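You operate a simulated robot arm through the tools that you are given. There is no shell and no other tool.

The job below is to be done with a simulated two-armed robot. You get a single attempt, and the scene is never put back.

## Task
At the white keyboard clear the NG, then print, tick and send.
Fine: press CLEAR, press +1 till the monitor shows 1 x tag, press PRINT once, click the white mouse once for CHECKED, press SEND last.

The check looks at the end state, three seconds after you hand in, the way a careful person would. Anything else that was tipped, shoved, dropped, spilled or broken makes it a failure.

## Robot
Two 7-joint arms with two-finger parallel grippers on one trunk that stands fixed in place. Base frame: the origin is at the foot of the trunk, x ahead of it, y to its left, z up. Units: mm, degrees, N and s.
The left shoulder is at [71, 156, 1380], the right one opposite. Each reaches about 1231 mm from its shoulder. Payload 3.91 kg a hand.
The tool frame of a hand sits at the grasp point between the pads (the TCP): z along the fingers, y along the line on which they close. The tips reach 30 mm beyond it. The gripper opens to 110 mm. The fingers are 20 mm wide and 10 mm thick; the gripper's body (48 by 112 mm) begins 55 mm behind the TCP.
Orientation is that of the tool frame in the base frame, as a unit quaternion [x, y, z, w]. With the fingers straight down and closing along the base's y, the tool's x points along the base's -x, its y along +y and its z along -z.

## Interface
- The arms move only by the tool play_rows. It takes "left_deltas", "right_deltas" or both (then of equal length, played together; a hand with none holds still); each is one flat list of numbers, 7 for each row, row after row: the shift along the tool's x, y, z in mm, then the turn, a rotation vector about the tool's x, y, z in degrees, then the finger opening in mm, from 0 to 110. In form: [dx, dy, dz, rx, ry, rz, gripper, dx, dy, dz, rx, ry, rz, gripper, ...]. A call has 1 to 20 rows; each row is the pose to reach, as a shift and turn from the pose commanded when the call began, along the tool's axes at that moment. A row lasts 0.2 s, in which the tool goes at most 50 mm and 8.6 degrees; a call with a longer step from one row to the next is refused whole, and so is a gripper value outside its range. Where a pose cannot be reached the arm comes as near as it can. A force on the tool above 40 N (or 10 N above the force at the start of the call, whichever is more), or a blocked arm, ends the call early, and 0.2 s more pass. The fingers move at their own pace (about 108 mm/s each) and stop on an object; they squeeze with about 39 N. The grip force told is the motor's: it shows also when the fingers shut on nothing. Time passes only in rows, and 0.2 s behind the last, so rows that repeat a pose let the fingers close. The reply holds the time, the measured pose of the TCP, the force on the tool along the base axes, the opening and the grip force, in the units named above and with some noise, with the torque about the TCP (base axes, N m) and any sound that the robot's microphone picked up.
- Cameras (640 x 400 px; columns grow to the right, rows downward): "scene" is now at [136.7, -14.8, 1608.7]; the picture's right is [-0.14, -0.99, 0.00], its down [-0.46, 0.07, -0.89] and it looks along [0.88, -0.12, -0.46] (base axes); focal length 358 px, centre (320, 200). "left" rides on the left gripper at [72, -17, -103] in its tool frame; the picture's right is [0.23, 0.97, 0.00], its down [-0.76, 0.18, -0.62] and it looks along [-0.61, 0.14, 0.78] (tool axes); focal length 222 px, centre (320, 200). "right" rides on the right gripper at [72, 17, -103] in its tool frame; the picture's right is [-0.23, 0.97, 0.00], its down [-0.76, -0.18, -0.62] and it looks along [-0.61, -0.14, 0.78] (tool axes); focal length 222 px, centre (320, 200). There is no depth. A picture from a camera that has moved, and an enlarged one, comes with that camera's place and axes in the base frame and with its lens. The place of the scene camera against the robot may be out by one fixed shift of up to 18 mm in any direction.
- camera(camera): a new picture of that camera. It takes no simulated time.
- raise_lower(by): slides the trunk up (or, below 0, down) by that many mm; the arms and the scene camera ride with it, the base frame stays. It gives what a move gives, with no picture.
- pan_tilt(pan, tilt): turns the head with the scene camera to pan (to the left, within 86 degrees either way) and tilt (down, from -29 to 69), counted from straight ahead of the robot. It gives what a move gives.
- close_up(camera, box): a new picture of the part [left, top, right, bottom] of that camera's present view, enlarged. It takes no simulated time.
- hand_in(): hands the job in; it is judged then, once.

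Places have to be worked out from the pictures, the camera data and where the tool is seen. Open the grippers and draw the arms clear of the work before you hand the job in, unless the task says otherwise.

The tools are called after "Request:" by a JSON object that holds its "method" and its "body". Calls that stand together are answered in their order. play_rows: Moves the arms, as the interface text tells. Its arguments: {"type":"object","properties":{"left_deltas":{"type":"array","items":{"type":"number"}},"right_deltas":{"type":"array","items":{"type":"number"}}},"required":[]} The other tools are called the same way: raise_lower (by) moves the trunk up or down; pan_tilt (pan, tilt) turns the head that bears the scene camera; camera (camera) takes a picture; close_up (camera, box) takes an enlarged picture of a part of a camera's view; hand_in () hands the job in.

At the start:

```text
time: 0.0
left_tool_pos: [756.1, 248.7, 1354.8]
left_orientation: [-0.002, 1.0, 0.0, 0.0]
left_wrist_force: [0.4, 0.6, -0.2]
left_ft_torque: [-0.01, 0.0, 0.01]
left_opening: 109.9
left_gripper_force: 0.1
right_tool_pos: [774.2, -423.2, 1340.4]
right_orientation: [0.0, 1.0, 0.0, -0.001]
right_wrist_force: [-0.5, 0.0, 0.7]
right_ft_torque: [0.01, 0.01, -0.01]
right_opening: 109.8
right_gripper_force: 0.0
trunk travel left (down, up): [-825.0, 115.0]
head pan, tilt (commanded): [-8.1, 27.6]
```

scene: 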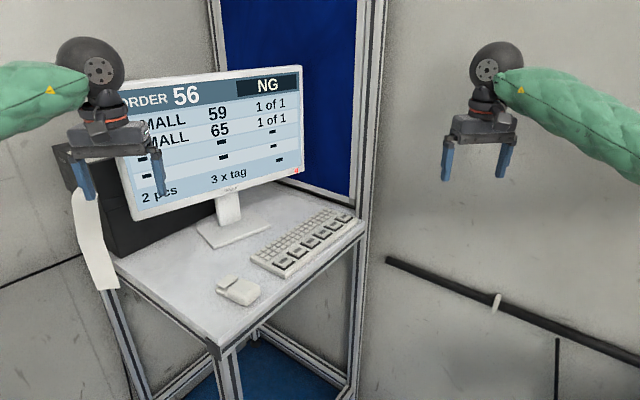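
right: 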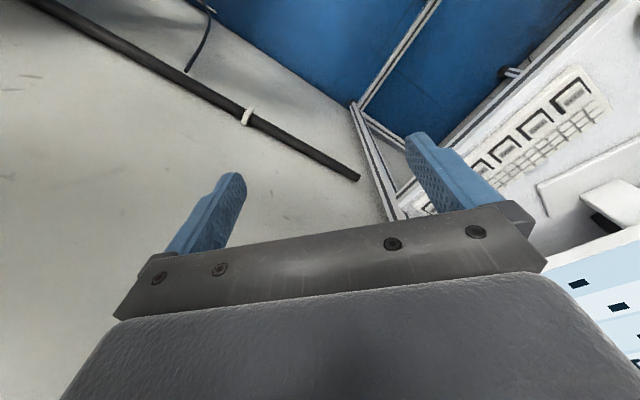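
left: 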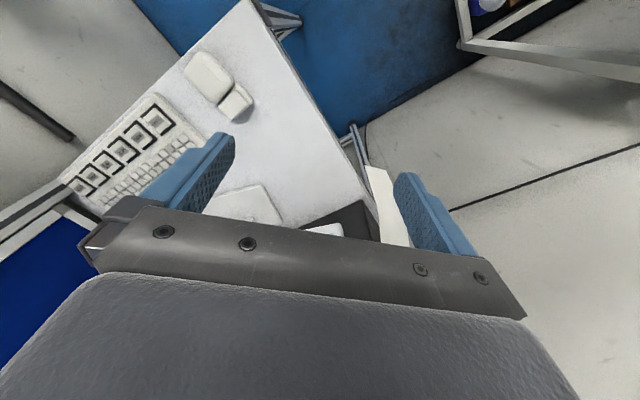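

I see a monitor showing NG and 3 x tag, with a white keyboard with large keys along its front and a white mouse on a table. I take close-ups to read the key labels.

Request:
{"method": "close_up", "body": {"camera": "scene", "box": [200, 190, 380, 310]}}

Request:
{"method": "close_up", "body": {"camera": "scene", "box": [100, 60, 320, 220]}}

Request:
{"method": "close_up", "body": {"camera": "left", "box": [40, 30, 280, 230]}}

Request:
{"method": "close_up", "body": {"camera": "right", "box": [420, 40, 640, 240]}}

```text
3.33 times, centred on (290, 250) of scene
camera zoom: at [136.7, -14.8, 1608.7], right [-0.14, -0.99, 0.0], down [-0.46, 0.07, -0.89], along [0.88, -0.12, -0.46], focal length 1194 px, centre (420, 33)
```

zoom: 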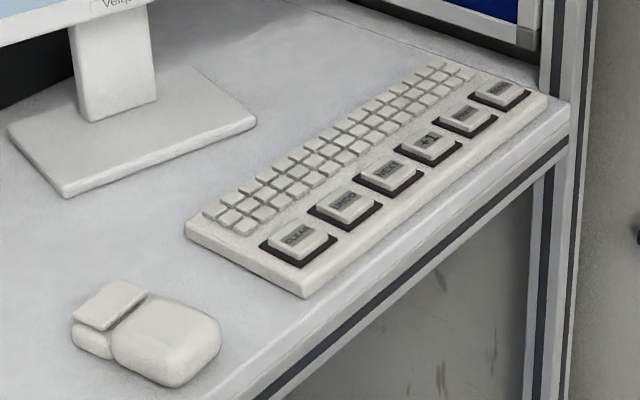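

```text
2.50 times, centred on (210, 140) of scene
camera zoom: at [136.7, -14.8, 1608.7], right [-0.14, -0.99, 0.0], down [-0.46, 0.07, -0.89], along [0.88, -0.12, -0.46], focal length 896 px, centre (595, 350)
```

zoom: 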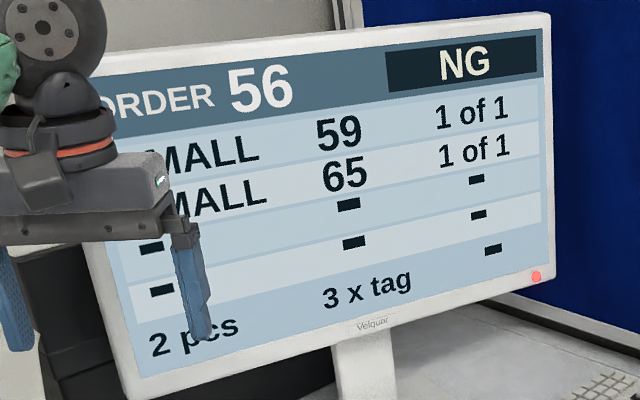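

```text
2.00 times, centred on (160, 130) of left
camera zoom: at [684.9, 230.1, 1457.9], right [-0.23, 0.97, 0.0], down [0.76, 0.18, 0.62], along [0.61, 0.14, -0.78], focal length 444 px, centre (640, 340)
```

zoom: 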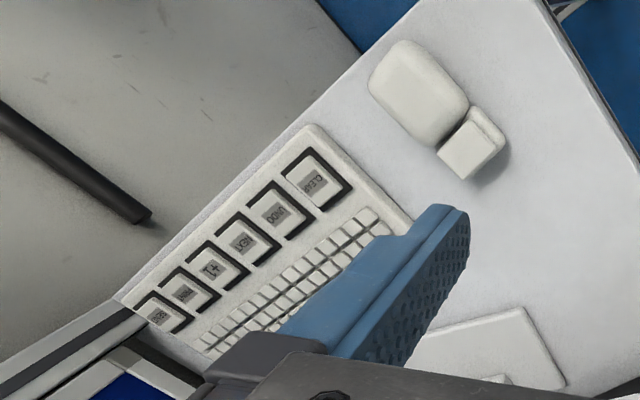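

```text
2.00 times, centred on (530, 140) of right
camera zoom: at [700.4, -406.0, 1443.5], right [0.23, 0.97, 0.0], down [0.76, -0.18, 0.62], along [0.61, -0.14, -0.78], focal length 444 px, centre (-100, 320)
```

zoom: 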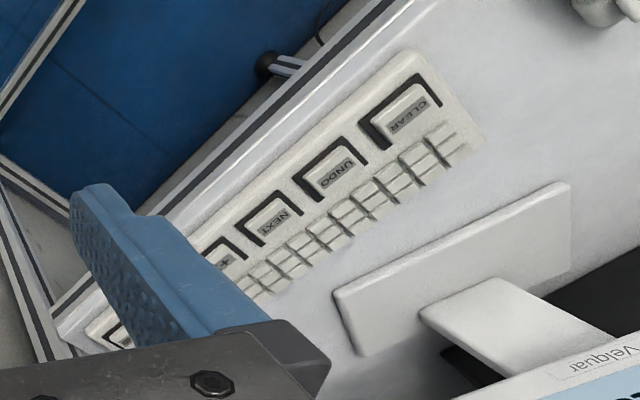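

CLEAR triangulates to about (888, -24, 1057) from the two hand cameras, with the key row running toward about (1085, -216). I zoom further in to read the last key labels and see the post and mouse.

Request:
{"method": "close_up", "body": {"camera": "scene", "box": [300, 200, 370, 245]}}

Request:
{"method": "close_up", "body": {"camera": "left", "box": [60, 150, 160, 215]}}

Request:
{"method": "close_up", "body": {"camera": "scene", "box": [205, 260, 275, 315]}}

Request:
{"method": "close_up", "body": {"camera": "left", "box": [110, 80, 210, 170]}}

```text
8.89 times, centred on (335, 222) of scene
camera zoom: at [136.7, -14.8, 1608.7], right [-0.14, -0.99, 0.0], down [-0.46, 0.07, -0.89], along [0.88, -0.12, -0.46], focal length 3185 px, centre (187, 0)
```

zoom: 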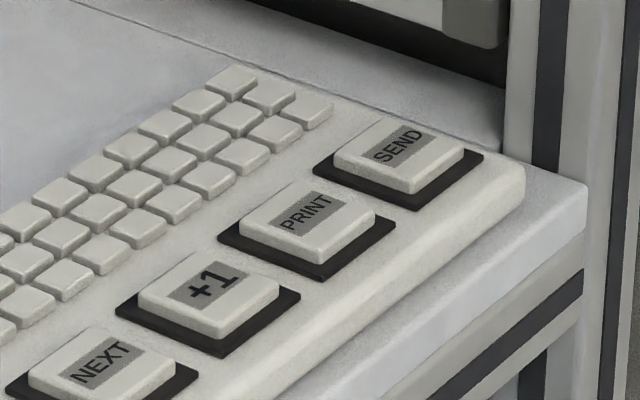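

```text
6.15 times, centred on (110, 182) of left
camera zoom: at [684.9, 230.1, 1457.9], right [-0.23, 0.97, 0.0], down [0.76, 0.18, 0.62], along [0.61, 0.14, -0.78], focal length 1367 px, centre (1612, 308)
```

zoom: 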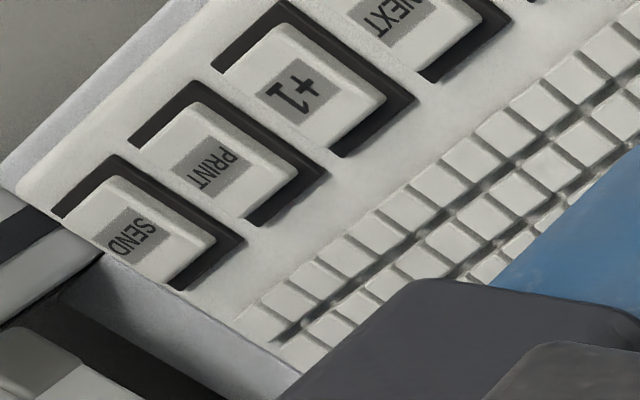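

```text
7.27 times, centred on (240, 288) of scene
camera zoom: at [136.7, -14.8, 1608.7], right [-0.14, -0.99, 0.0], down [-0.46, 0.07, -0.89], along [0.88, -0.12, -0.46], focal length 2606 px, centre (902, -436)
```

zoom: 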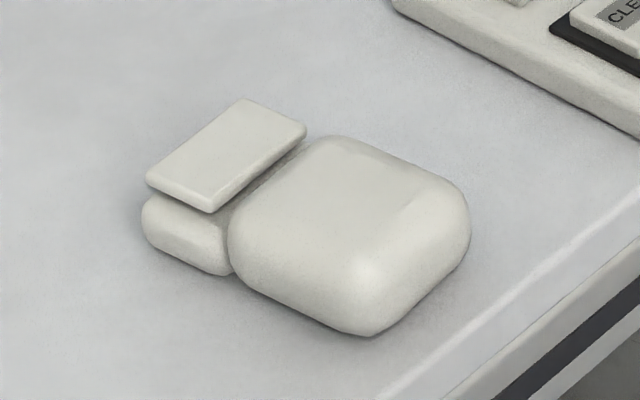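

```text
4.44 times, centred on (160, 125) of left
camera zoom: at [684.9, 230.1, 1457.9], right [-0.23, 0.97, 0.0], down [0.76, 0.18, 0.62], along [0.61, 0.14, -0.78], focal length 987 px, centre (1031, 533)
```

zoom: 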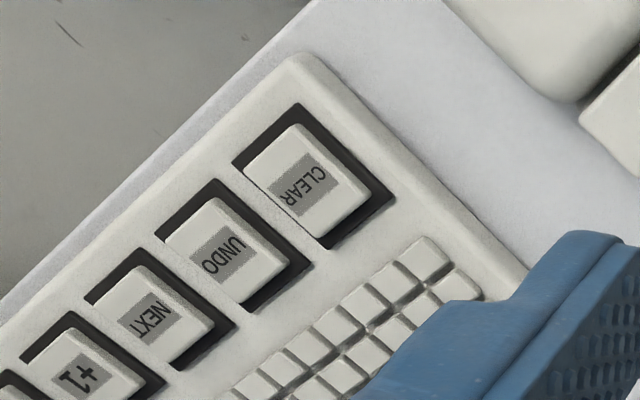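

The order of the keys is CLEAR, UNDO, NEXT, +1, PRINT, SEND. I close the right gripper and bring it to hover over CLEAR at about (888, -24), tips about 110 mm above the key, to check the geometry.

Request:
{"method": "play_rows", "body": {"right_deltas": [-9.5, 33.3, 11.7, 0, 0, 0, 60, -19, 66.5, 23.4, 0, 0, 0, 30, -28.5, 99.8, 35.1, 0, 0, 0, 0, -38, 133, 46.8, 0, 0, 0, 0, -47.4, 166.3, 58.5, 0, 0, 0, 0, -56.9, 199.6, 70.2, 0, 0, 0, 0, -66.4, 232.9, 81.9, 0, 0, 0, 0, -75.9, 266.1, 93.6, 0, 0, 0, 0, -85.4, 299.4, 105.3, 0, 0, 0, 0, -94.8, 332.7, 117, 0, 0, 0, 0, -104.3, 365.9, 128.7, 0, 0, 0, 0, -113.8, 399.2, 140.4, 0, 0, 0, 0, -113.8, 399.2, 140.4, 0, 0, 0, 0]}}

Request:
{"method": "camera", "body": {"camera": "right"}}

Request:
{"method": "camera", "body": {"camera": "scene"}}

Request:
{"method": "camera", "body": {"camera": "left"}}

```text
time: 2.8
left_tool_pos: [756.8, 247.6, 1355.3]
left_orientation: [-0.002, 1.0, 0.0, 0.0]
left_wrist_force: [-0.2, -0.1, 0.0]
left_ft_torque: [-0.02, -0.05, 0.01]
left_opening: 109.9
left_gripper_force: 0.2
right_tool_pos: [885.4, -22.7, 1202.8]
right_orientation: [0.0, 1.0, 0.0, 0.0]
right_wrist_force: [0.6, -0.6, 0.3]
right_ft_torque: [-0.01, 0.02, -0.02]
right_opening: 0.3
right_gripper_force: 37.7
trunk travel left (down, up): [-825.0, 115.0]
head pan, tilt (commanded): [-8.1, 27.6]
```

```text
taken
camera right: at [813.2, -6.6, 1304.1], right [0.23, 0.97, 0.0], down [0.76, -0.18, 0.62], along [0.61, -0.14, -0.78], focal length 222 px, centre (320, 200)
```

right: 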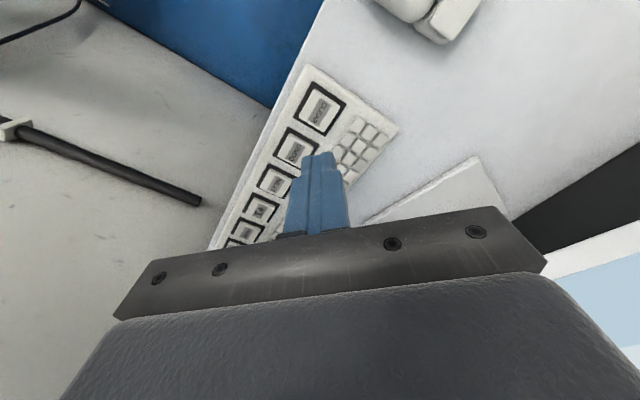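

```text
taken
camera scene: at [136.5, -15.9, 1608.8], right [-0.14, -0.99, 0.0], down [-0.46, 0.07, -0.89], along [0.88, -0.12, -0.46], focal length 358 px, centre (320, 200)
```

scene: 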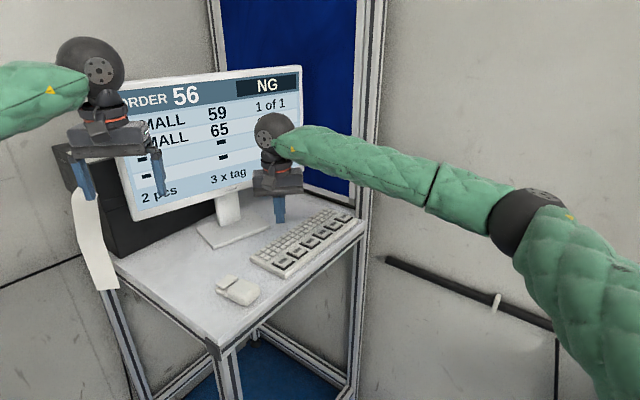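

```text
taken
camera left: at [684.7, 229.1, 1458.2], right [-0.23, 0.97, 0.0], down [0.76, 0.18, 0.62], along [0.61, 0.14, -0.78], focal length 222 px, centre (320, 200)
```

left: 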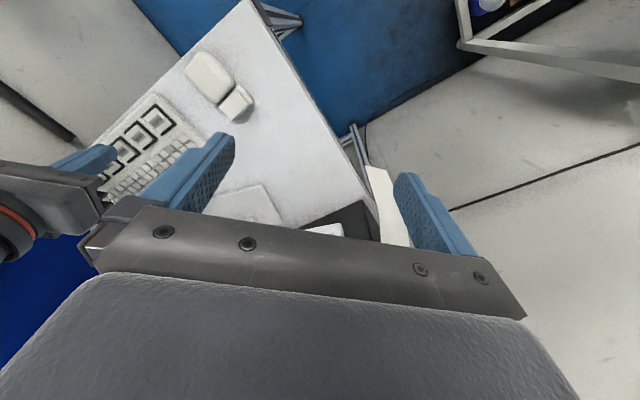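

The tip appears where the model predicts it. I take close-ups from the right hand camera to locate CLEAR and the mouse button more accurately.

Request:
{"method": "close_up", "body": {"camera": "right", "box": [230, 60, 410, 260]}}

Request:
{"method": "close_up", "body": {"camera": "right", "box": [280, 70, 360, 120]}}

Request:
{"method": "close_up", "body": {"camera": "right", "box": [380, 0, 500, 60]}}

Request:
{"method": "close_up", "body": {"camera": "left", "box": [170, 40, 270, 130]}}

Request:
{"method": "close_up", "body": {"camera": "scene", "box": [230, 160, 370, 280]}}

```text
2.00 times, centred on (320, 160) of right
camera zoom: at [813.2, -6.6, 1304.1], right [0.23, 0.97, 0.0], down [0.76, -0.18, 0.62], along [0.61, -0.14, -0.78], focal length 444 px, centre (320, 280)
```

zoom: 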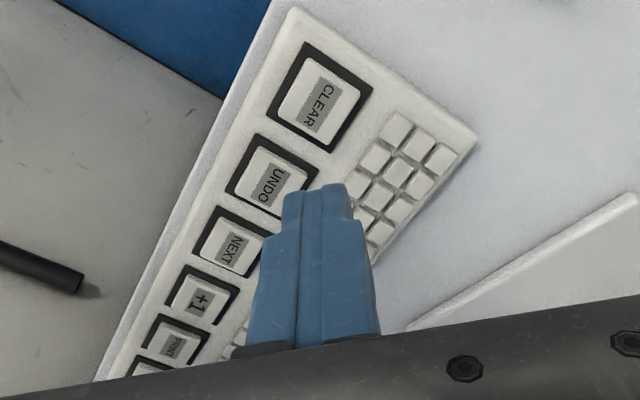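

```text
8.00 times, centred on (320, 95) of right
camera zoom: at [813.2, -6.6, 1304.1], right [0.23, 0.97, 0.0], down [0.76, -0.18, 0.62], along [0.61, -0.14, -0.78], focal length 1777 px, centre (320, 1040)
```

zoom: 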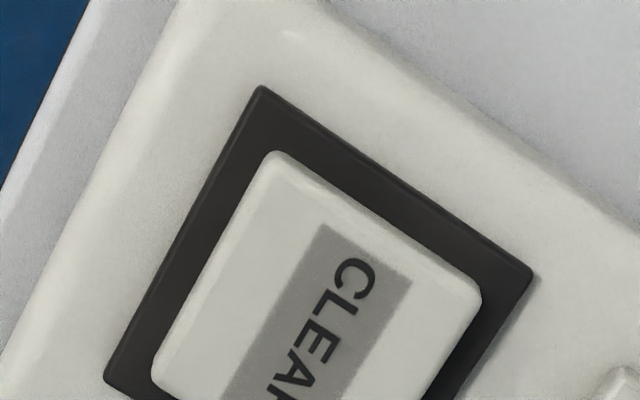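

```text
5.33 times, centred on (440, 30) of right
camera zoom: at [813.2, -6.6, 1304.1], right [0.23, 0.97, 0.0], down [0.76, -0.18, 0.62], along [0.61, -0.14, -0.78], focal length 1185 px, centre (-320, 1107)
```

zoom: 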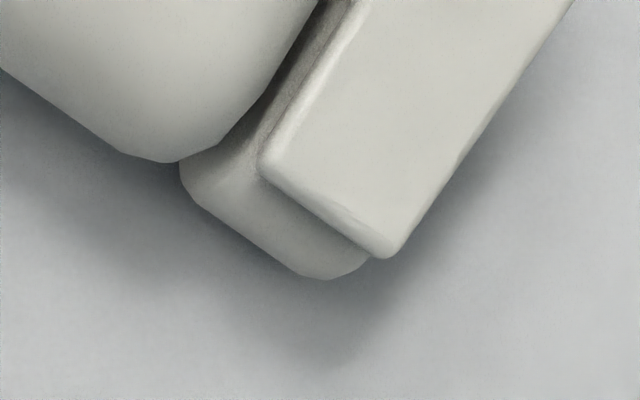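

```text
4.44 times, centred on (220, 85) of left
camera zoom: at [684.7, 229.1, 1458.2], right [-0.23, 0.97, 0.0], down [0.76, 0.18, 0.62], along [0.61, 0.14, -0.78], focal length 987 px, centre (764, 711)
```

zoom: 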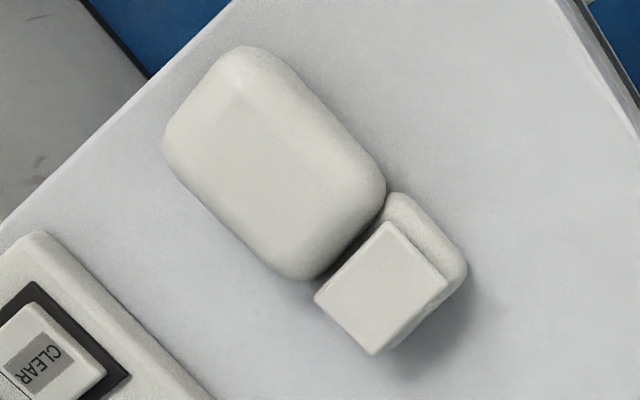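

```text
3.33 times, centred on (300, 220) of scene
camera zoom: at [136.5, -15.9, 1608.8], right [-0.14, -0.99, 0.0], down [-0.46, 0.07, -0.89], along [0.88, -0.12, -0.46], focal length 1194 px, centre (387, 133)
```

zoom: 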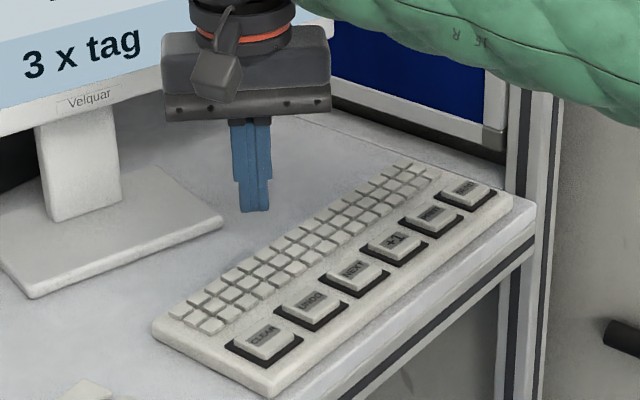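

CLEAR is confirmed at about (887.5, -23.5, 1057) with key pitch about (39.4, -39.3) mm. I lower the right hand to about 15 mm above CLEAR and check the settled pose.

Request:
{"method": "play_rows", "body": {"right_deltas": [0, 0, 22, 0, 0, 0, 0, 0, 0, 44, 0, 0, 0, 0, 0, 0, 66, 0, 0, 0, 0, 0, 0, 82, 0, 0, 0, 0, 0, 0, 94, 0, 0, 0, 0, 0, 0, 98, 0, 0, 0, 0, 0, 0, 98, 0, 0, 0, 0, 0, 0, 98, 0, 0, 0, 0]}}

Request:
{"method": "close_up", "body": {"camera": "right", "box": [240, 80, 400, 200]}}

Request:
{"method": "close_up", "body": {"camera": "scene", "box": [230, 180, 330, 280]}}

Request:
{"method": "close_up", "body": {"camera": "left", "box": [80, 80, 220, 190]}}

```text
time: 4.6
left_tool_pos: [757.0, 247.3, 1354.9]
left_orientation: [-0.002, 1.0, 0.0, 0.0]
left_wrist_force: [0.9, 0.3, 0.6]
left_ft_torque: [0.05, 0.01, -0.03]
left_opening: 110.0
left_gripper_force: 0.0
right_tool_pos: [886.2, -22.4, 1102.1]
right_orientation: [0.0, 1.0, 0.0, -0.001]
right_wrist_force: [-0.4, 1.3, -0.7]
right_ft_torque: [-0.03, -0.02, -0.03]
right_opening: 0.0
right_gripper_force: 37.5
trunk travel left (down, up): [-825.0, 115.0]
head pan, tilt (commanded): [-8.1, 27.6]
```

```text
3.33 times, centred on (320, 140) of right
camera zoom: at [814.0, -5.9, 1206.2], right [0.23, 0.97, 0.0], down [0.76, -0.18, 0.62], along [0.61, -0.14, -0.78], focal length 740 px, centre (320, 400)
```

zoom: 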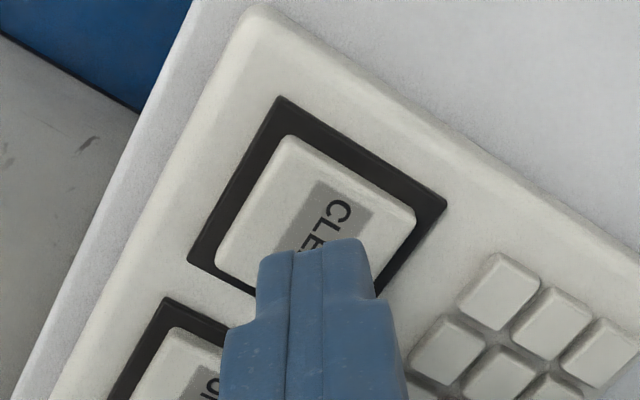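

```text
4.00 times, centred on (280, 230) of scene
camera zoom: at [136.8, -14.6, 1608.7], right [-0.14, -0.99, 0.0], down [-0.46, 0.07, -0.89], along [0.88, -0.12, -0.46], focal length 1433 px, centre (480, 80)
```

zoom: 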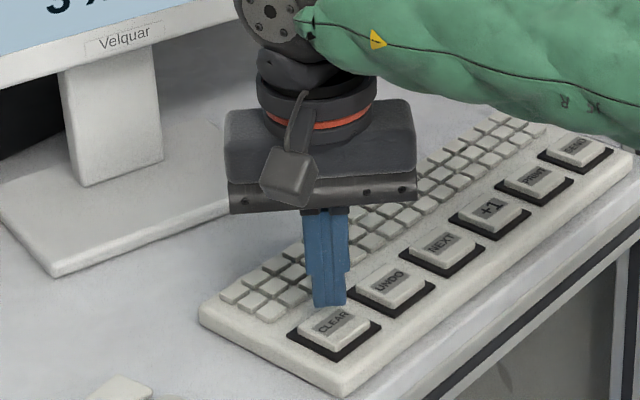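

```text
3.64 times, centred on (150, 135) of left
camera zoom: at [685.0, 230.2, 1457.8], right [-0.23, 0.97, 0.0], down [0.76, 0.18, 0.62], along [0.61, 0.14, -0.78], focal length 808 px, centre (938, 436)
```

zoom: 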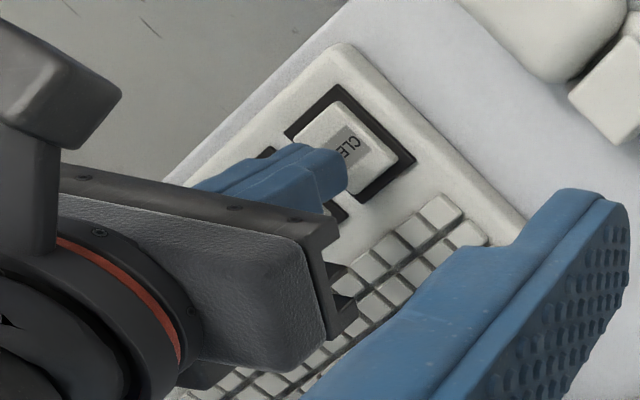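

The hover is aligned with CLEAR (tip center within about 1.5 mm), about 15 mm above the cap. I descend slowly toward contact in small steps and read the force.

Request:
{"method": "play_rows", "body": {"right_deltas": [-1.5, -1, 5, 0, 0, 0, 0, -1.5, -1, 9, 0, 0, 0, 0, -1.5, -1, 12, 0, 0, 0, 0, -1.5, -1, 14, 0, 0, 0, 0, -1.5, -1, 15, 0, 0, 0, 0, -1.5, -1, 16, 0, 0, 0, 0, -1.5, -1, 16, 0, 0, 0, 0]}}

Request:
{"method": "close_up", "body": {"camera": "scene", "box": [230, 180, 330, 280]}}

Request:
{"method": "close_up", "body": {"camera": "scene", "box": [100, 60, 320, 220]}}

```text
time: 6.2
left_tool_pos: [756.5, 249.1, 1354.9]
left_orientation: [-0.001, 1.0, 0.001, 0.0]
left_wrist_force: [0.1, -0.4, -0.2]
left_ft_torque: [0.03, 0.02, -0.02]
left_opening: 110.2
left_gripper_force: 0.1
right_tool_pos: [888.1, -24.5, 1086.0]
right_orientation: [0.0, 1.0, 0.0, -0.001]
right_wrist_force: [1.3, 0.1, 0.0]
right_ft_torque: [-0.01, 0.02, 0.02]
right_opening: 0.1
right_gripper_force: 37.9
trunk travel left (down, up): [-825.0, 115.0]
head pan, tilt (commanded): [-8.1, 27.6]
```

```text
4.00 times, centred on (280, 230) of scene
camera zoom: at [136.8, -14.6, 1608.7], right [-0.14, -0.99, 0.0], down [-0.46, 0.07, -0.89], along [0.88, -0.12, -0.46], focal length 1433 px, centre (480, 80)
```

zoom: 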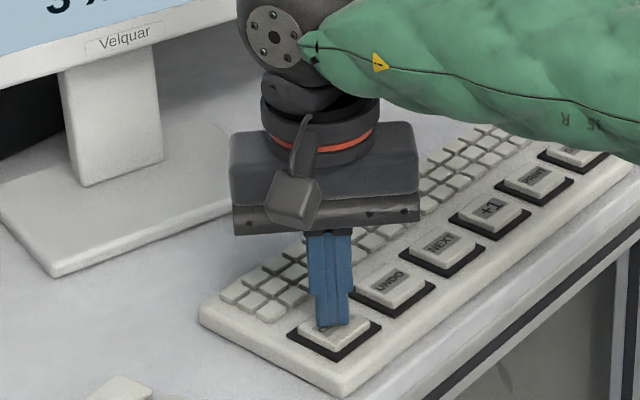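

```text
2.50 times, centred on (210, 140) of scene
camera zoom: at [136.8, -14.6, 1608.7], right [-0.14, -0.99, 0.0], down [-0.46, 0.07, -0.89], along [0.88, -0.12, -0.46], focal length 896 px, centre (595, 350)
```

zoom: 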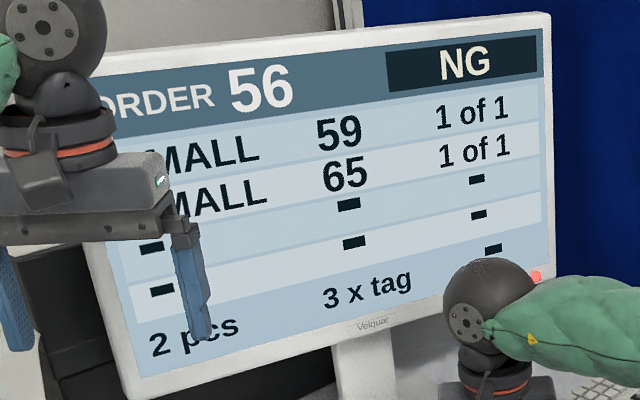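

No contact force yet at TCP z = 1086, and the monitor is unchanged. I continue down 1 mm per row for a few more mm.

Request:
{"method": "play_rows", "body": {"right_deltas": [0, 0, 1, 0, 0, 0, 0, 0, 0, 2, 0, 0, 0, 0, 0, 0, 3, 0, 0, 0, 0, 0, 0, 3, 0, 0, 0, 0]}}

Request:
{"method": "close_up", "body": {"camera": "scene", "box": [100, 60, 320, 220]}}

Request:
{"method": "close_up", "body": {"camera": "scene", "box": [280, 230, 330, 270]}}

```text
time: 7.2
left_tool_pos: [757.1, 248.5, 1354.6]
left_orientation: [-0.001, 1.0, 0.0, 0.0]
left_wrist_force: [-0.7, 1.2, 0.4]
left_ft_torque: [0.01, -0.02, 0.02]
left_opening: 110.0
left_gripper_force: 0.0
right_tool_pos: [888.5, -25.2, 1084.0]
right_orientation: [0.0, 1.0, 0.0, -0.001]
right_wrist_force: [1.0, 0.1, 1.9]
right_ft_torque: [0.05, -0.02, -0.02]
right_opening: 0.1
right_gripper_force: 37.6
trunk travel left (down, up): [-825.0, 115.0]
head pan, tilt (commanded): [-8.1, 27.6]
heard: click
```

```text
2.50 times, centred on (210, 140) of scene
camera zoom: at [136.7, -14.5, 1608.7], right [-0.14, -0.99, 0.0], down [-0.46, 0.07, -0.89], along [0.88, -0.12, -0.46], focal length 896 px, centre (595, 350)
```

zoom: 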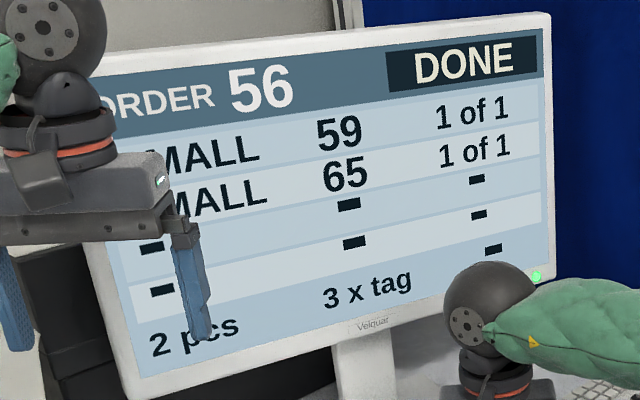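

```text
10.00 times, centred on (305, 250) of scene
camera zoom: at [136.7, -14.5, 1608.7], right [-0.14, -0.99, 0.0], down [-0.46, 0.07, -0.89], along [0.88, -0.12, -0.46], focal length 3584 px, centre (470, -300)
```

zoom: 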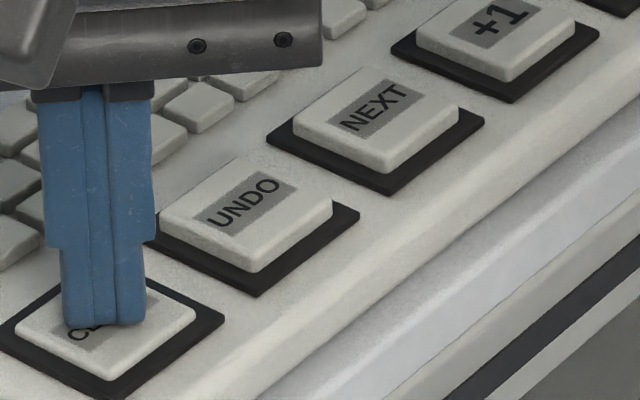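

A click was heard and the monitor changed from NG to DONE, so CLEAR is done at TCP z of about 1083.5. I lift 40 mm and move above the +1 key at about (1006.5, -142).

Request:
{"method": "play_rows", "body": {"right_deltas": [0, 0, -10, 0, 0, 0, 0, 0, 0, -25, 0, 0, 0, 0, 0, 0, -40, 0, 0, 0, 0, -20, -20, -40, 0, 0, 0, 0, -45, -45, -40, 0, 0, 0, 0, -70, -70, -40, 0, 0, 0, 0, -95, -95, -40, 0, 0, 0, 0, -112, -111, -40, 0, 0, 0, 0, -118.2, -117.1, -40, 0, 0, 0, 0, -118.2, -117.1, -40, 0, 0, 0, 0, -118.2, -117.1, -40, 0, 0, 0, 0]}}

Request:
{"method": "camera", "body": {"camera": "scene"}}

Request:
{"method": "close_up", "body": {"camera": "right", "box": [220, 50, 420, 200]}}

Request:
{"method": "close_up", "body": {"camera": "left", "box": [20, 80, 220, 220]}}

```text
time: 9.6
left_tool_pos: [756.3, 248.6, 1354.8]
left_orientation: [-0.001, 1.0, 0.0, -0.001]
left_wrist_force: [0.4, -0.2, 0.5]
left_ft_torque: [-0.04, -0.03, 0.01]
left_opening: 110.0
left_gripper_force: 0.1
right_tool_pos: [1006.6, -141.6, 1123.2]
right_orientation: [0.0, 1.0, 0.0, 0.0]
right_wrist_force: [0.6, 0.2, 0.0]
right_ft_torque: [0.01, 0.01, 0.01]
right_opening: 0.0
right_gripper_force: 37.5
trunk travel left (down, up): [-825.0, 115.0]
head pan, tilt (commanded): [-8.1, 27.6]
```

```text
taken
camera scene: at [136.9, -14.6, 1608.7], right [-0.14, -0.99, 0.0], down [-0.46, 0.07, -0.89], along [0.88, -0.12, -0.46], focal length 358 px, centre (320, 200)
```

scene: 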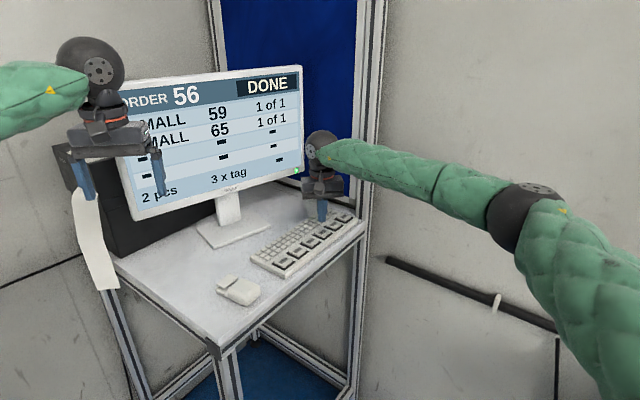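

```text
2.67 times, centred on (320, 125) of right
camera zoom: at [934.0, -124.9, 1225.6], right [0.23, 0.97, 0.0], down [0.76, -0.18, 0.62], along [0.61, -0.14, -0.78], focal length 592 px, centre (320, 400)
```

zoom: 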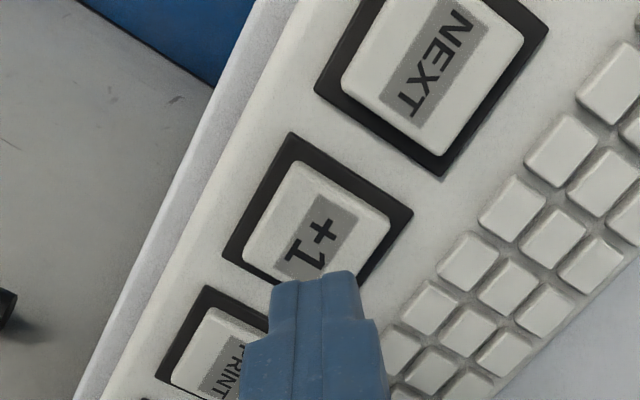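

```text
2.86 times, centred on (120, 150) of left
camera zoom: at [685.1, 230.3, 1457.8], right [-0.23, 0.97, 0.0], down [0.76, 0.18, 0.62], along [0.61, 0.14, -0.78], focal length 635 px, centre (891, 343)
```

zoom: 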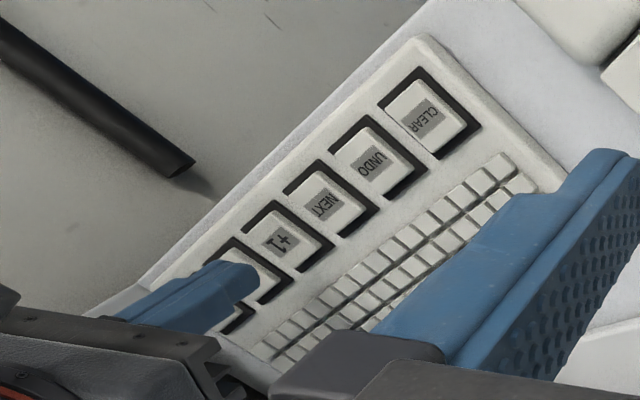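

The tip hovers 36 mm over the +1 key, aligned within about 2 mm. I press it once down to the same level where CLEAR clicked and lift again.

Request:
{"method": "play_rows", "body": {"right_deltas": [1, 0, 15, 0, 0, 0, 0, 1, 0, 28, 0, 0, 0, 0, 1, 0, 35, 0, 0, 0, 0, 1, 0, 37, 0, 0, 0, 0, 1, 0, 38, 0, 0, 0, 0, 1, 0, 39, 0, 0, 0, 0, 1, 0, 40, 0, 0, 0, 0, 1, 0, 40, 0, 0, 0, 0, 1, 0, 34, 0, 0, 0, 0, 1, 0, 25, 0, 0, 0, 0, 1, 0, 25, 0, 0, 0, 0]}}

Request:
{"method": "close_up", "body": {"camera": "scene", "box": [100, 60, 320, 220]}}

Request:
{"method": "close_up", "body": {"camera": "scene", "box": [280, 190, 370, 260]}}

```text
time: 12.0
left_tool_pos: [757.8, 248.1, 1353.7]
left_orientation: [0.0, 1.0, 0.001, -0.002]
left_wrist_force: [-0.9, 0.6, -0.4]
left_ft_torque: [-0.02, 0.0, 0.0]
left_opening: 110.3
left_gripper_force: 0.0
right_tool_pos: [1005.4, -140.8, 1098.4]
right_orientation: [0.001, 1.0, 0.0, -0.002]
right_wrist_force: [0.2, -0.7, 0.2]
right_ft_torque: [0.02, 0.03, 0.03]
right_opening: 0.0
right_gripper_force: 37.3
trunk travel left (down, up): [-825.0, 115.0]
head pan, tilt (commanded): [-8.1, 27.6]
heard: click
```

```text
2.50 times, centred on (210, 140) of scene
camera zoom: at [137.2, -14.7, 1608.7], right [-0.14, -0.99, 0.0], down [-0.46, 0.07, -0.89], along [0.88, -0.12, -0.46], focal length 896 px, centre (595, 350)
```

zoom: 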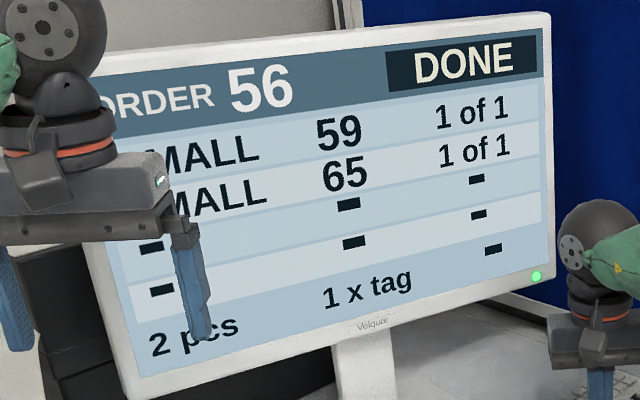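

```text
5.71 times, centred on (325, 225) of scene
camera zoom: at [137.2, -14.7, 1608.7], right [-0.14, -0.99, 0.0], down [-0.46, 0.07, -0.89], along [0.88, -0.12, -0.46], focal length 2048 px, centre (291, 57)
```

zoom: 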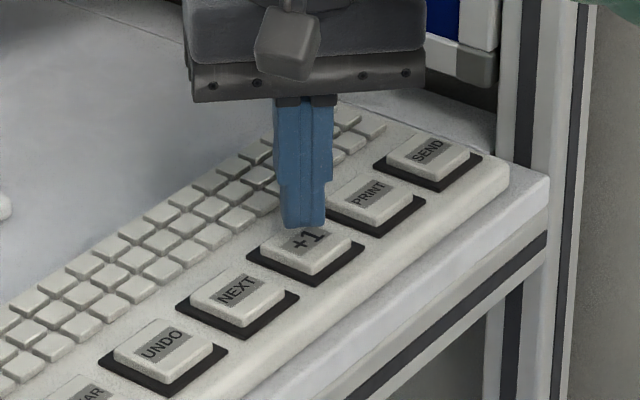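

The monitor now shows 1 x tag after a single press (it wrapped from 3 to 1). I lift to 40 mm above press level and move over PRINT at about (1045, -180.5).

Request:
{"method": "play_rows", "body": {"right_deltas": [0, 0, -15, 0, 0, 0, 0, 0, 0, -25, 0, 0, 0, 0, -10, -10, -25, 0, 0, 0, 0, -22, -22, -25, 0, 0, 0, 0, -33, -33, -25, 0, 0, 0, 0, -39.5, -39, -25, 0, 0, 0, 0, -39.5, -39, -25, 0, 0, 0, 0, -39.5, -39, -25, 0, 0, 0, 0]}}

Request:
{"method": "close_up", "body": {"camera": "right", "box": [220, 50, 420, 200]}}

Request:
{"method": "camera", "body": {"camera": "scene"}}

Request:
{"method": "camera", "body": {"camera": "left"}}

```text
time: 13.8
left_tool_pos: [757.7, 248.1, 1354.4]
left_orientation: [-0.001, 1.0, 0.0, -0.001]
left_wrist_force: [-0.4, 1.2, -0.4]
left_ft_torque: [-0.01, -0.01, 0.02]
left_opening: 110.1
left_gripper_force: 0.1
right_tool_pos: [1046.5, -180.8, 1122.6]
right_orientation: [0.0, 1.0, 0.0, 0.0]
right_wrist_force: [0.4, 0.1, -0.3]
right_ft_torque: [-0.03, -0.02, 0.0]
right_opening: 0.0
right_gripper_force: 38.0
trunk travel left (down, up): [-825.0, 115.0]
head pan, tilt (commanded): [-8.1, 27.6]
```

```text
2.67 times, centred on (320, 125) of right
camera zoom: at [972.5, -164.5, 1225.3], right [0.23, 0.97, 0.0], down [0.76, -0.18, 0.62], along [0.61, -0.14, -0.78], focal length 592 px, centre (320, 400)
```

zoom: 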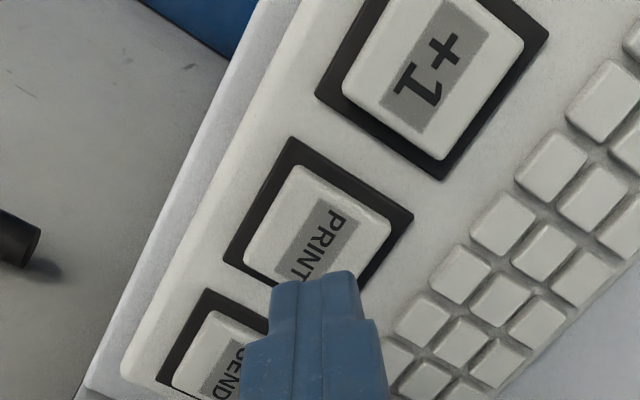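

```text
taken
camera scene: at [136.9, -14.6, 1608.7], right [-0.14, -0.99, 0.0], down [-0.46, 0.07, -0.89], along [0.88, -0.12, -0.46], focal length 358 px, centre (320, 200)
```

scene: 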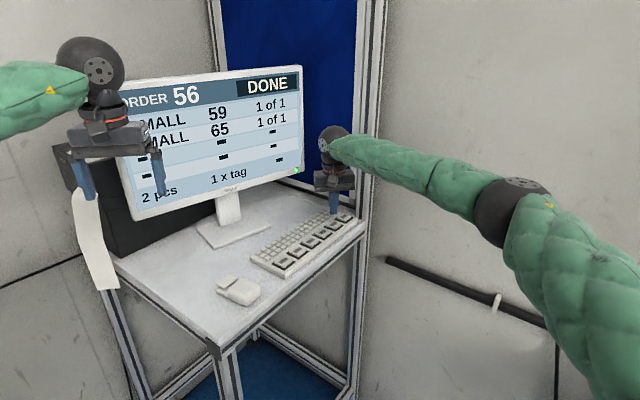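

```text
taken
camera left: at [685.1, 230.2, 1457.8], right [-0.23, 0.97, 0.0], down [0.76, 0.18, 0.62], along [0.61, 0.14, -0.78], focal length 222 px, centre (320, 200)
```

left: 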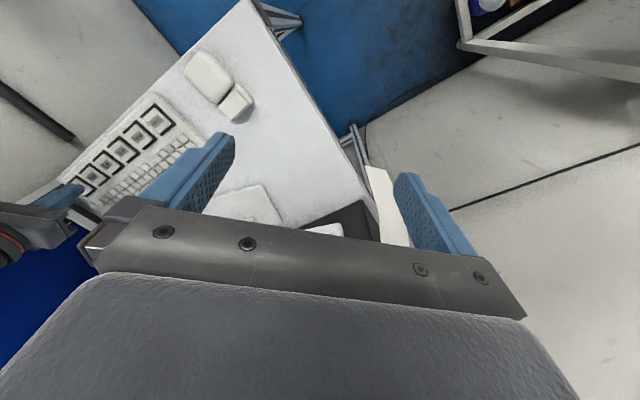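

The view over PRINT matches the one over +1, so alignment is the same. I press PRINT once with the same stroke and lift.

Request:
{"method": "play_rows", "body": {"right_deltas": [1, 0, 15, 0, 0, 0, 0, 1, 0, 28, 0, 0, 0, 0, 1, 0, 35, 0, 0, 0, 0, 1, 0, 37, 0, 0, 0, 0, 1, 0, 38, 0, 0, 0, 0, 1, 0, 39, 0, 0, 0, 0, 1, 0, 40, 0, 0, 0, 0, 1, 0, 40, 0, 0, 0, 0, 1, 0, 34, 0, 0, 0, 0, 1, 0, 25, 0, 0, 0, 0, 1, 0, 25, 0, 0, 0, 0]}}

Request:
{"method": "camera", "body": {"camera": "scene"}}

Request:
{"method": "close_up", "body": {"camera": "scene", "box": [100, 60, 320, 220]}}

Request:
{"method": "close_up", "body": {"camera": "scene", "box": [30, 120, 190, 300]}}

```text
time: 16.2
left_tool_pos: [757.3, 247.5, 1353.6]
left_orientation: [-0.001, 1.0, 0.0, -0.001]
left_wrist_force: [-0.1, -0.3, -0.2]
left_ft_torque: [0.0, -0.02, 0.0]
left_opening: 109.9
left_gripper_force: 0.0
right_tool_pos: [1043.7, -180.1, 1097.8]
right_orientation: [-0.001, 1.0, 0.0, -0.002]
right_wrist_force: [-0.2, 0.2, -0.3]
right_ft_torque: [-0.02, 0.0, 0.01]
right_opening: 0.0
right_gripper_force: 37.6
trunk travel left (down, up): [-825.0, 115.0]
head pan, tilt (commanded): [-8.1, 27.6]
heard: click
```

```text
taken
camera scene: at [137.1, -14.6, 1608.7], right [-0.14, -0.99, 0.0], down [-0.46, 0.07, -0.89], along [0.88, -0.12, -0.46], focal length 358 px, centre (320, 200)
```

scene: 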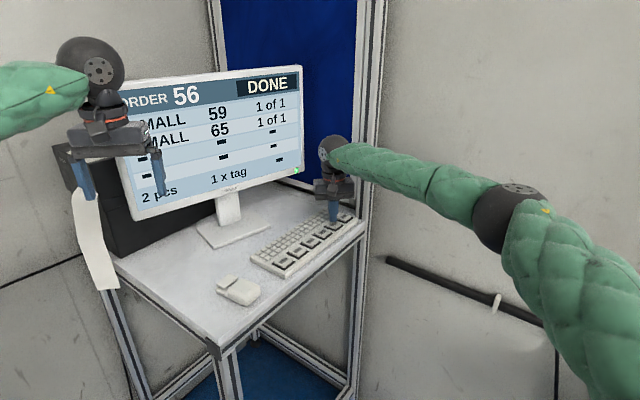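

```text
2.50 times, centred on (210, 140) of scene
camera zoom: at [137.1, -14.6, 1608.7], right [-0.14, -0.99, 0.0], down [-0.46, 0.07, -0.89], along [0.88, -0.12, -0.46], focal length 896 px, centre (595, 350)
```

zoom: 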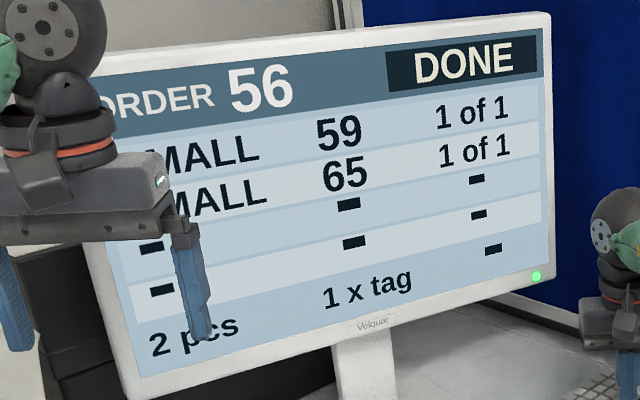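

```text
2.22 times, centred on (110, 210) of scene
camera zoom: at [137.1, -14.6, 1608.7], right [-0.14, -0.99, 0.0], down [-0.46, 0.07, -0.89], along [0.88, -0.12, -0.46], focal length 796 px, centre (787, 178)
```

zoom: 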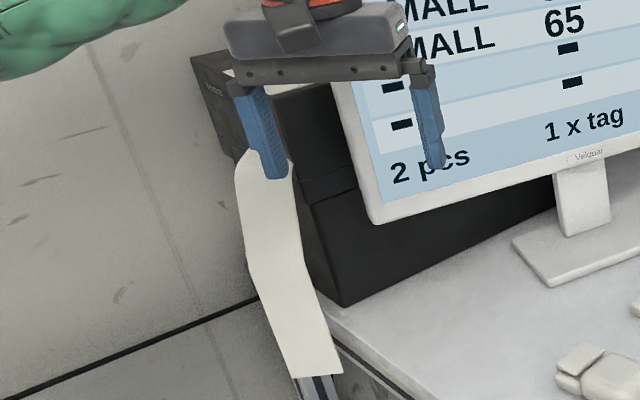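

A click was heard for PRINT; the monitor still reads DONE and 1 x tag, with the bottom-left of the screen hidden by the left hand. I triangulate the mouse button plate at about (828, 110, 1058); I raise the right hand and bring the closed left hand, turned 45 degrees, to hover over that plate.

Request:
{"method": "play_rows", "body": {"left_deltas": [-7.1, -13.8, 20.5, 0, 0, 4.5, 80, -14.2, -27.7, 41, 0, 0, 9, 50, -21.4, -41.5, 61.4, 0, 0, 13.5, 20, -28.5, -55.3, 81.9, 0, 0, 18, 0, -35.6, -69.2, 102.4, 0, 0, 22.5, 0, -42.7, -83, 122.9, 0, 0, 27, 0, -49.8, -96.8, 143.4, 0, 0, 31.5, 0, -57, -110.6, 163.8, 0, 0, 36, 0, -64.1, -124.5, 184.3, 0, 0, 40.5, 0, -71.2, -138.3, 204.8, 0, 0, 45, 0, -71.2, -138.3, 204.8, 0, 0, 45, 0, -71.2, -138.3, 204.8, 0, 0, 45, 0], "right_deltas": [0, 0, -15, 0, 0, 0, 0, 0, 0, -30, 0, 0, 0, 0, 0, 0, -45, 0, 0, 0, 0, 0, 0, -60, 0, 0, 0, 0, 0, 0, -60, 0, 0, 0, 0, 0, 0, -60, 0, 0, 0, 0, 0, 0, -60, 0, 0, 0, 0, 0, 0, -60, 0, 0, 0, 0, 0, 0, -60, 0, 0, 0, 0, 0, 0, -60, 0, 0, 0, 0, 0, 0, -60, 0, 0, 0, 0, 0, 0, -60, 0, 0, 0, 0]}}

Request:
{"method": "camera", "body": {"camera": "scene"}}

Request:
{"method": "camera", "body": {"camera": "left"}}

Request:
{"method": "close_up", "body": {"camera": "scene", "box": [100, 60, 320, 220]}}

Request:
{"method": "close_up", "body": {"camera": "scene", "box": [30, 120, 190, 300]}}

```text
time: 18.8
left_tool_pos: [829.7, 110.0, 1149.2]
left_orientation: [0.382, 0.924, 0.0, 0.0]
left_wrist_force: [1.0, -0.8, -0.3]
left_ft_torque: [0.0, 0.03, -0.02]
left_opening: 0.0
left_gripper_force: 37.6
right_tool_pos: [1043.6, -179.3, 1158.3]
right_orientation: [0.0, 1.0, 0.0, 0.0]
right_wrist_force: [-0.4, -0.4, 0.0]
right_ft_torque: [0.0, 0.02, 0.03]
right_opening: 0.1
right_gripper_force: 37.7
trunk travel left (down, up): [-825.0, 115.0]
head pan, tilt (commanded): [-8.1, 27.6]
```

```text
taken
camera scene: at [137.0, -14.9, 1608.7], right [-0.14, -0.99, 0.0], down [-0.46, 0.07, -0.89], along [0.88, -0.12, -0.46], focal length 358 px, centre (320, 200)
```

scene: 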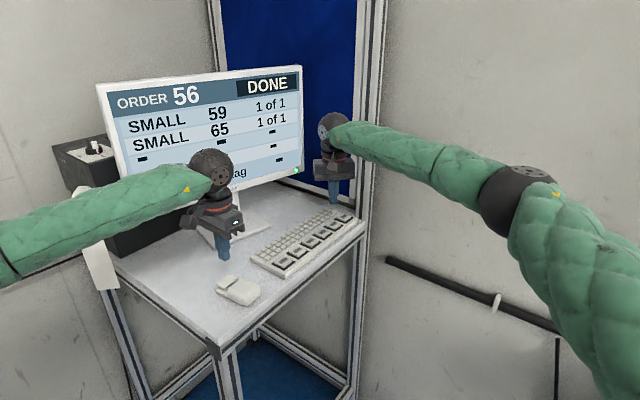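

```text
taken
camera left: at [766.3, 147.4, 1252.5], right [0.53, 0.85, 0.0], down [0.67, -0.41, 0.62], along [0.53, -0.33, -0.78], focal length 222 px, centre (320, 200)
```

left: 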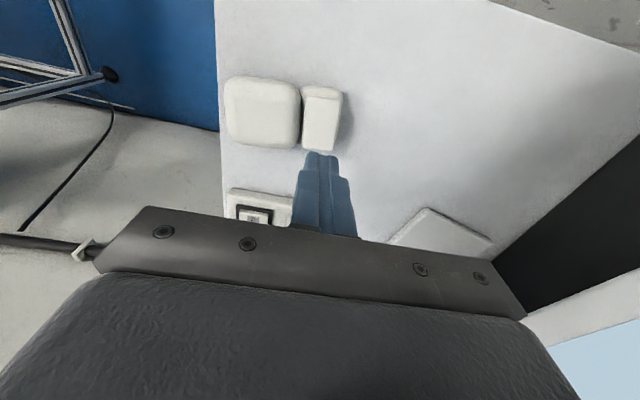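

```text
2.50 times, centred on (210, 140) of scene
camera zoom: at [137.0, -14.9, 1608.7], right [-0.14, -0.99, 0.0], down [-0.46, 0.07, -0.89], along [0.88, -0.12, -0.46], focal length 896 px, centre (595, 350)
```

zoom: 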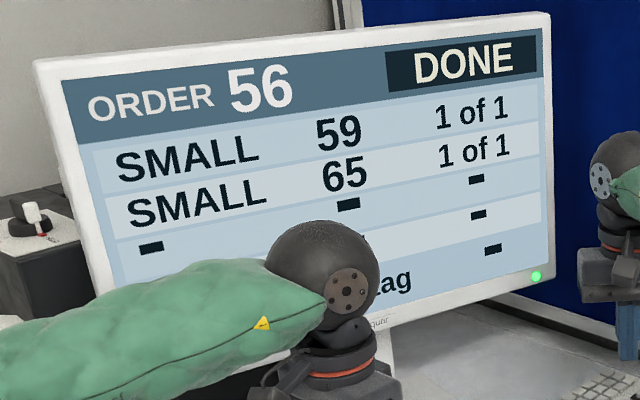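

```text
2.22 times, centred on (110, 210) of scene
camera zoom: at [137.0, -14.9, 1608.7], right [-0.14, -0.99, 0.0], down [-0.46, 0.07, -0.89], along [0.88, -0.12, -0.46], focal length 796 px, centre (787, 178)
```

zoom: 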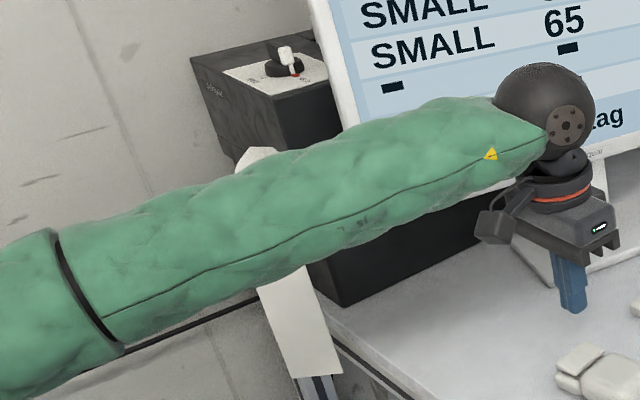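

The left hand hovers near the mouse with the plate aligned to the fingers. I zoom in to compute the plate center and see the gap to the mouse body.

Request:
{"method": "close_up", "body": {"camera": "left", "box": [210, 60, 390, 200]}}

Request:
{"method": "close_up", "body": {"camera": "scene", "box": [180, 200, 290, 310]}}

Request:
{"method": "camera", "body": {"camera": "right"}}

```text
2.86 times, centred on (300, 130) of left
camera zoom: at [766.3, 147.4, 1252.5], right [0.53, 0.85, 0.0], down [0.67, -0.41, 0.62], along [0.53, -0.33, -0.78], focal length 635 px, centre (377, 400)
```

zoom: 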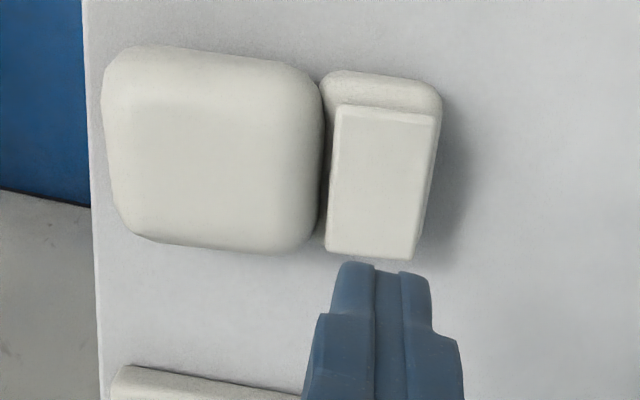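

```text
3.64 times, centred on (235, 255) of scene
camera zoom: at [137.0, -14.9, 1608.7], right [-0.14, -0.99, 0.0], down [-0.46, 0.07, -0.89], along [0.88, -0.12, -0.46], focal length 1303 px, centre (629, 0)
```

zoom: 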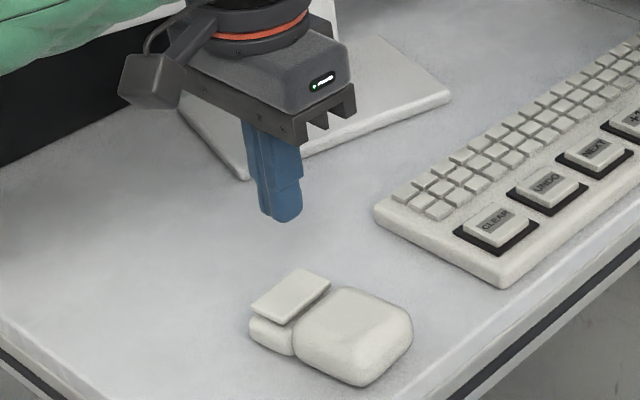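

```text
taken
camera right: at [970.7, -163.1, 1260.4], right [0.23, 0.97, 0.0], down [0.76, -0.18, 0.62], along [0.61, -0.14, -0.78], focal length 222 px, centre (320, 200)
```

right: 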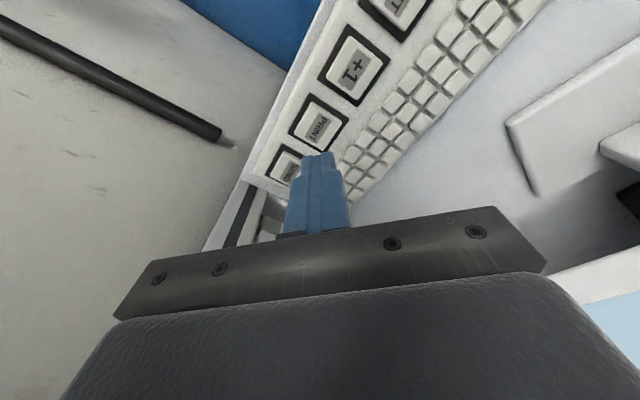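

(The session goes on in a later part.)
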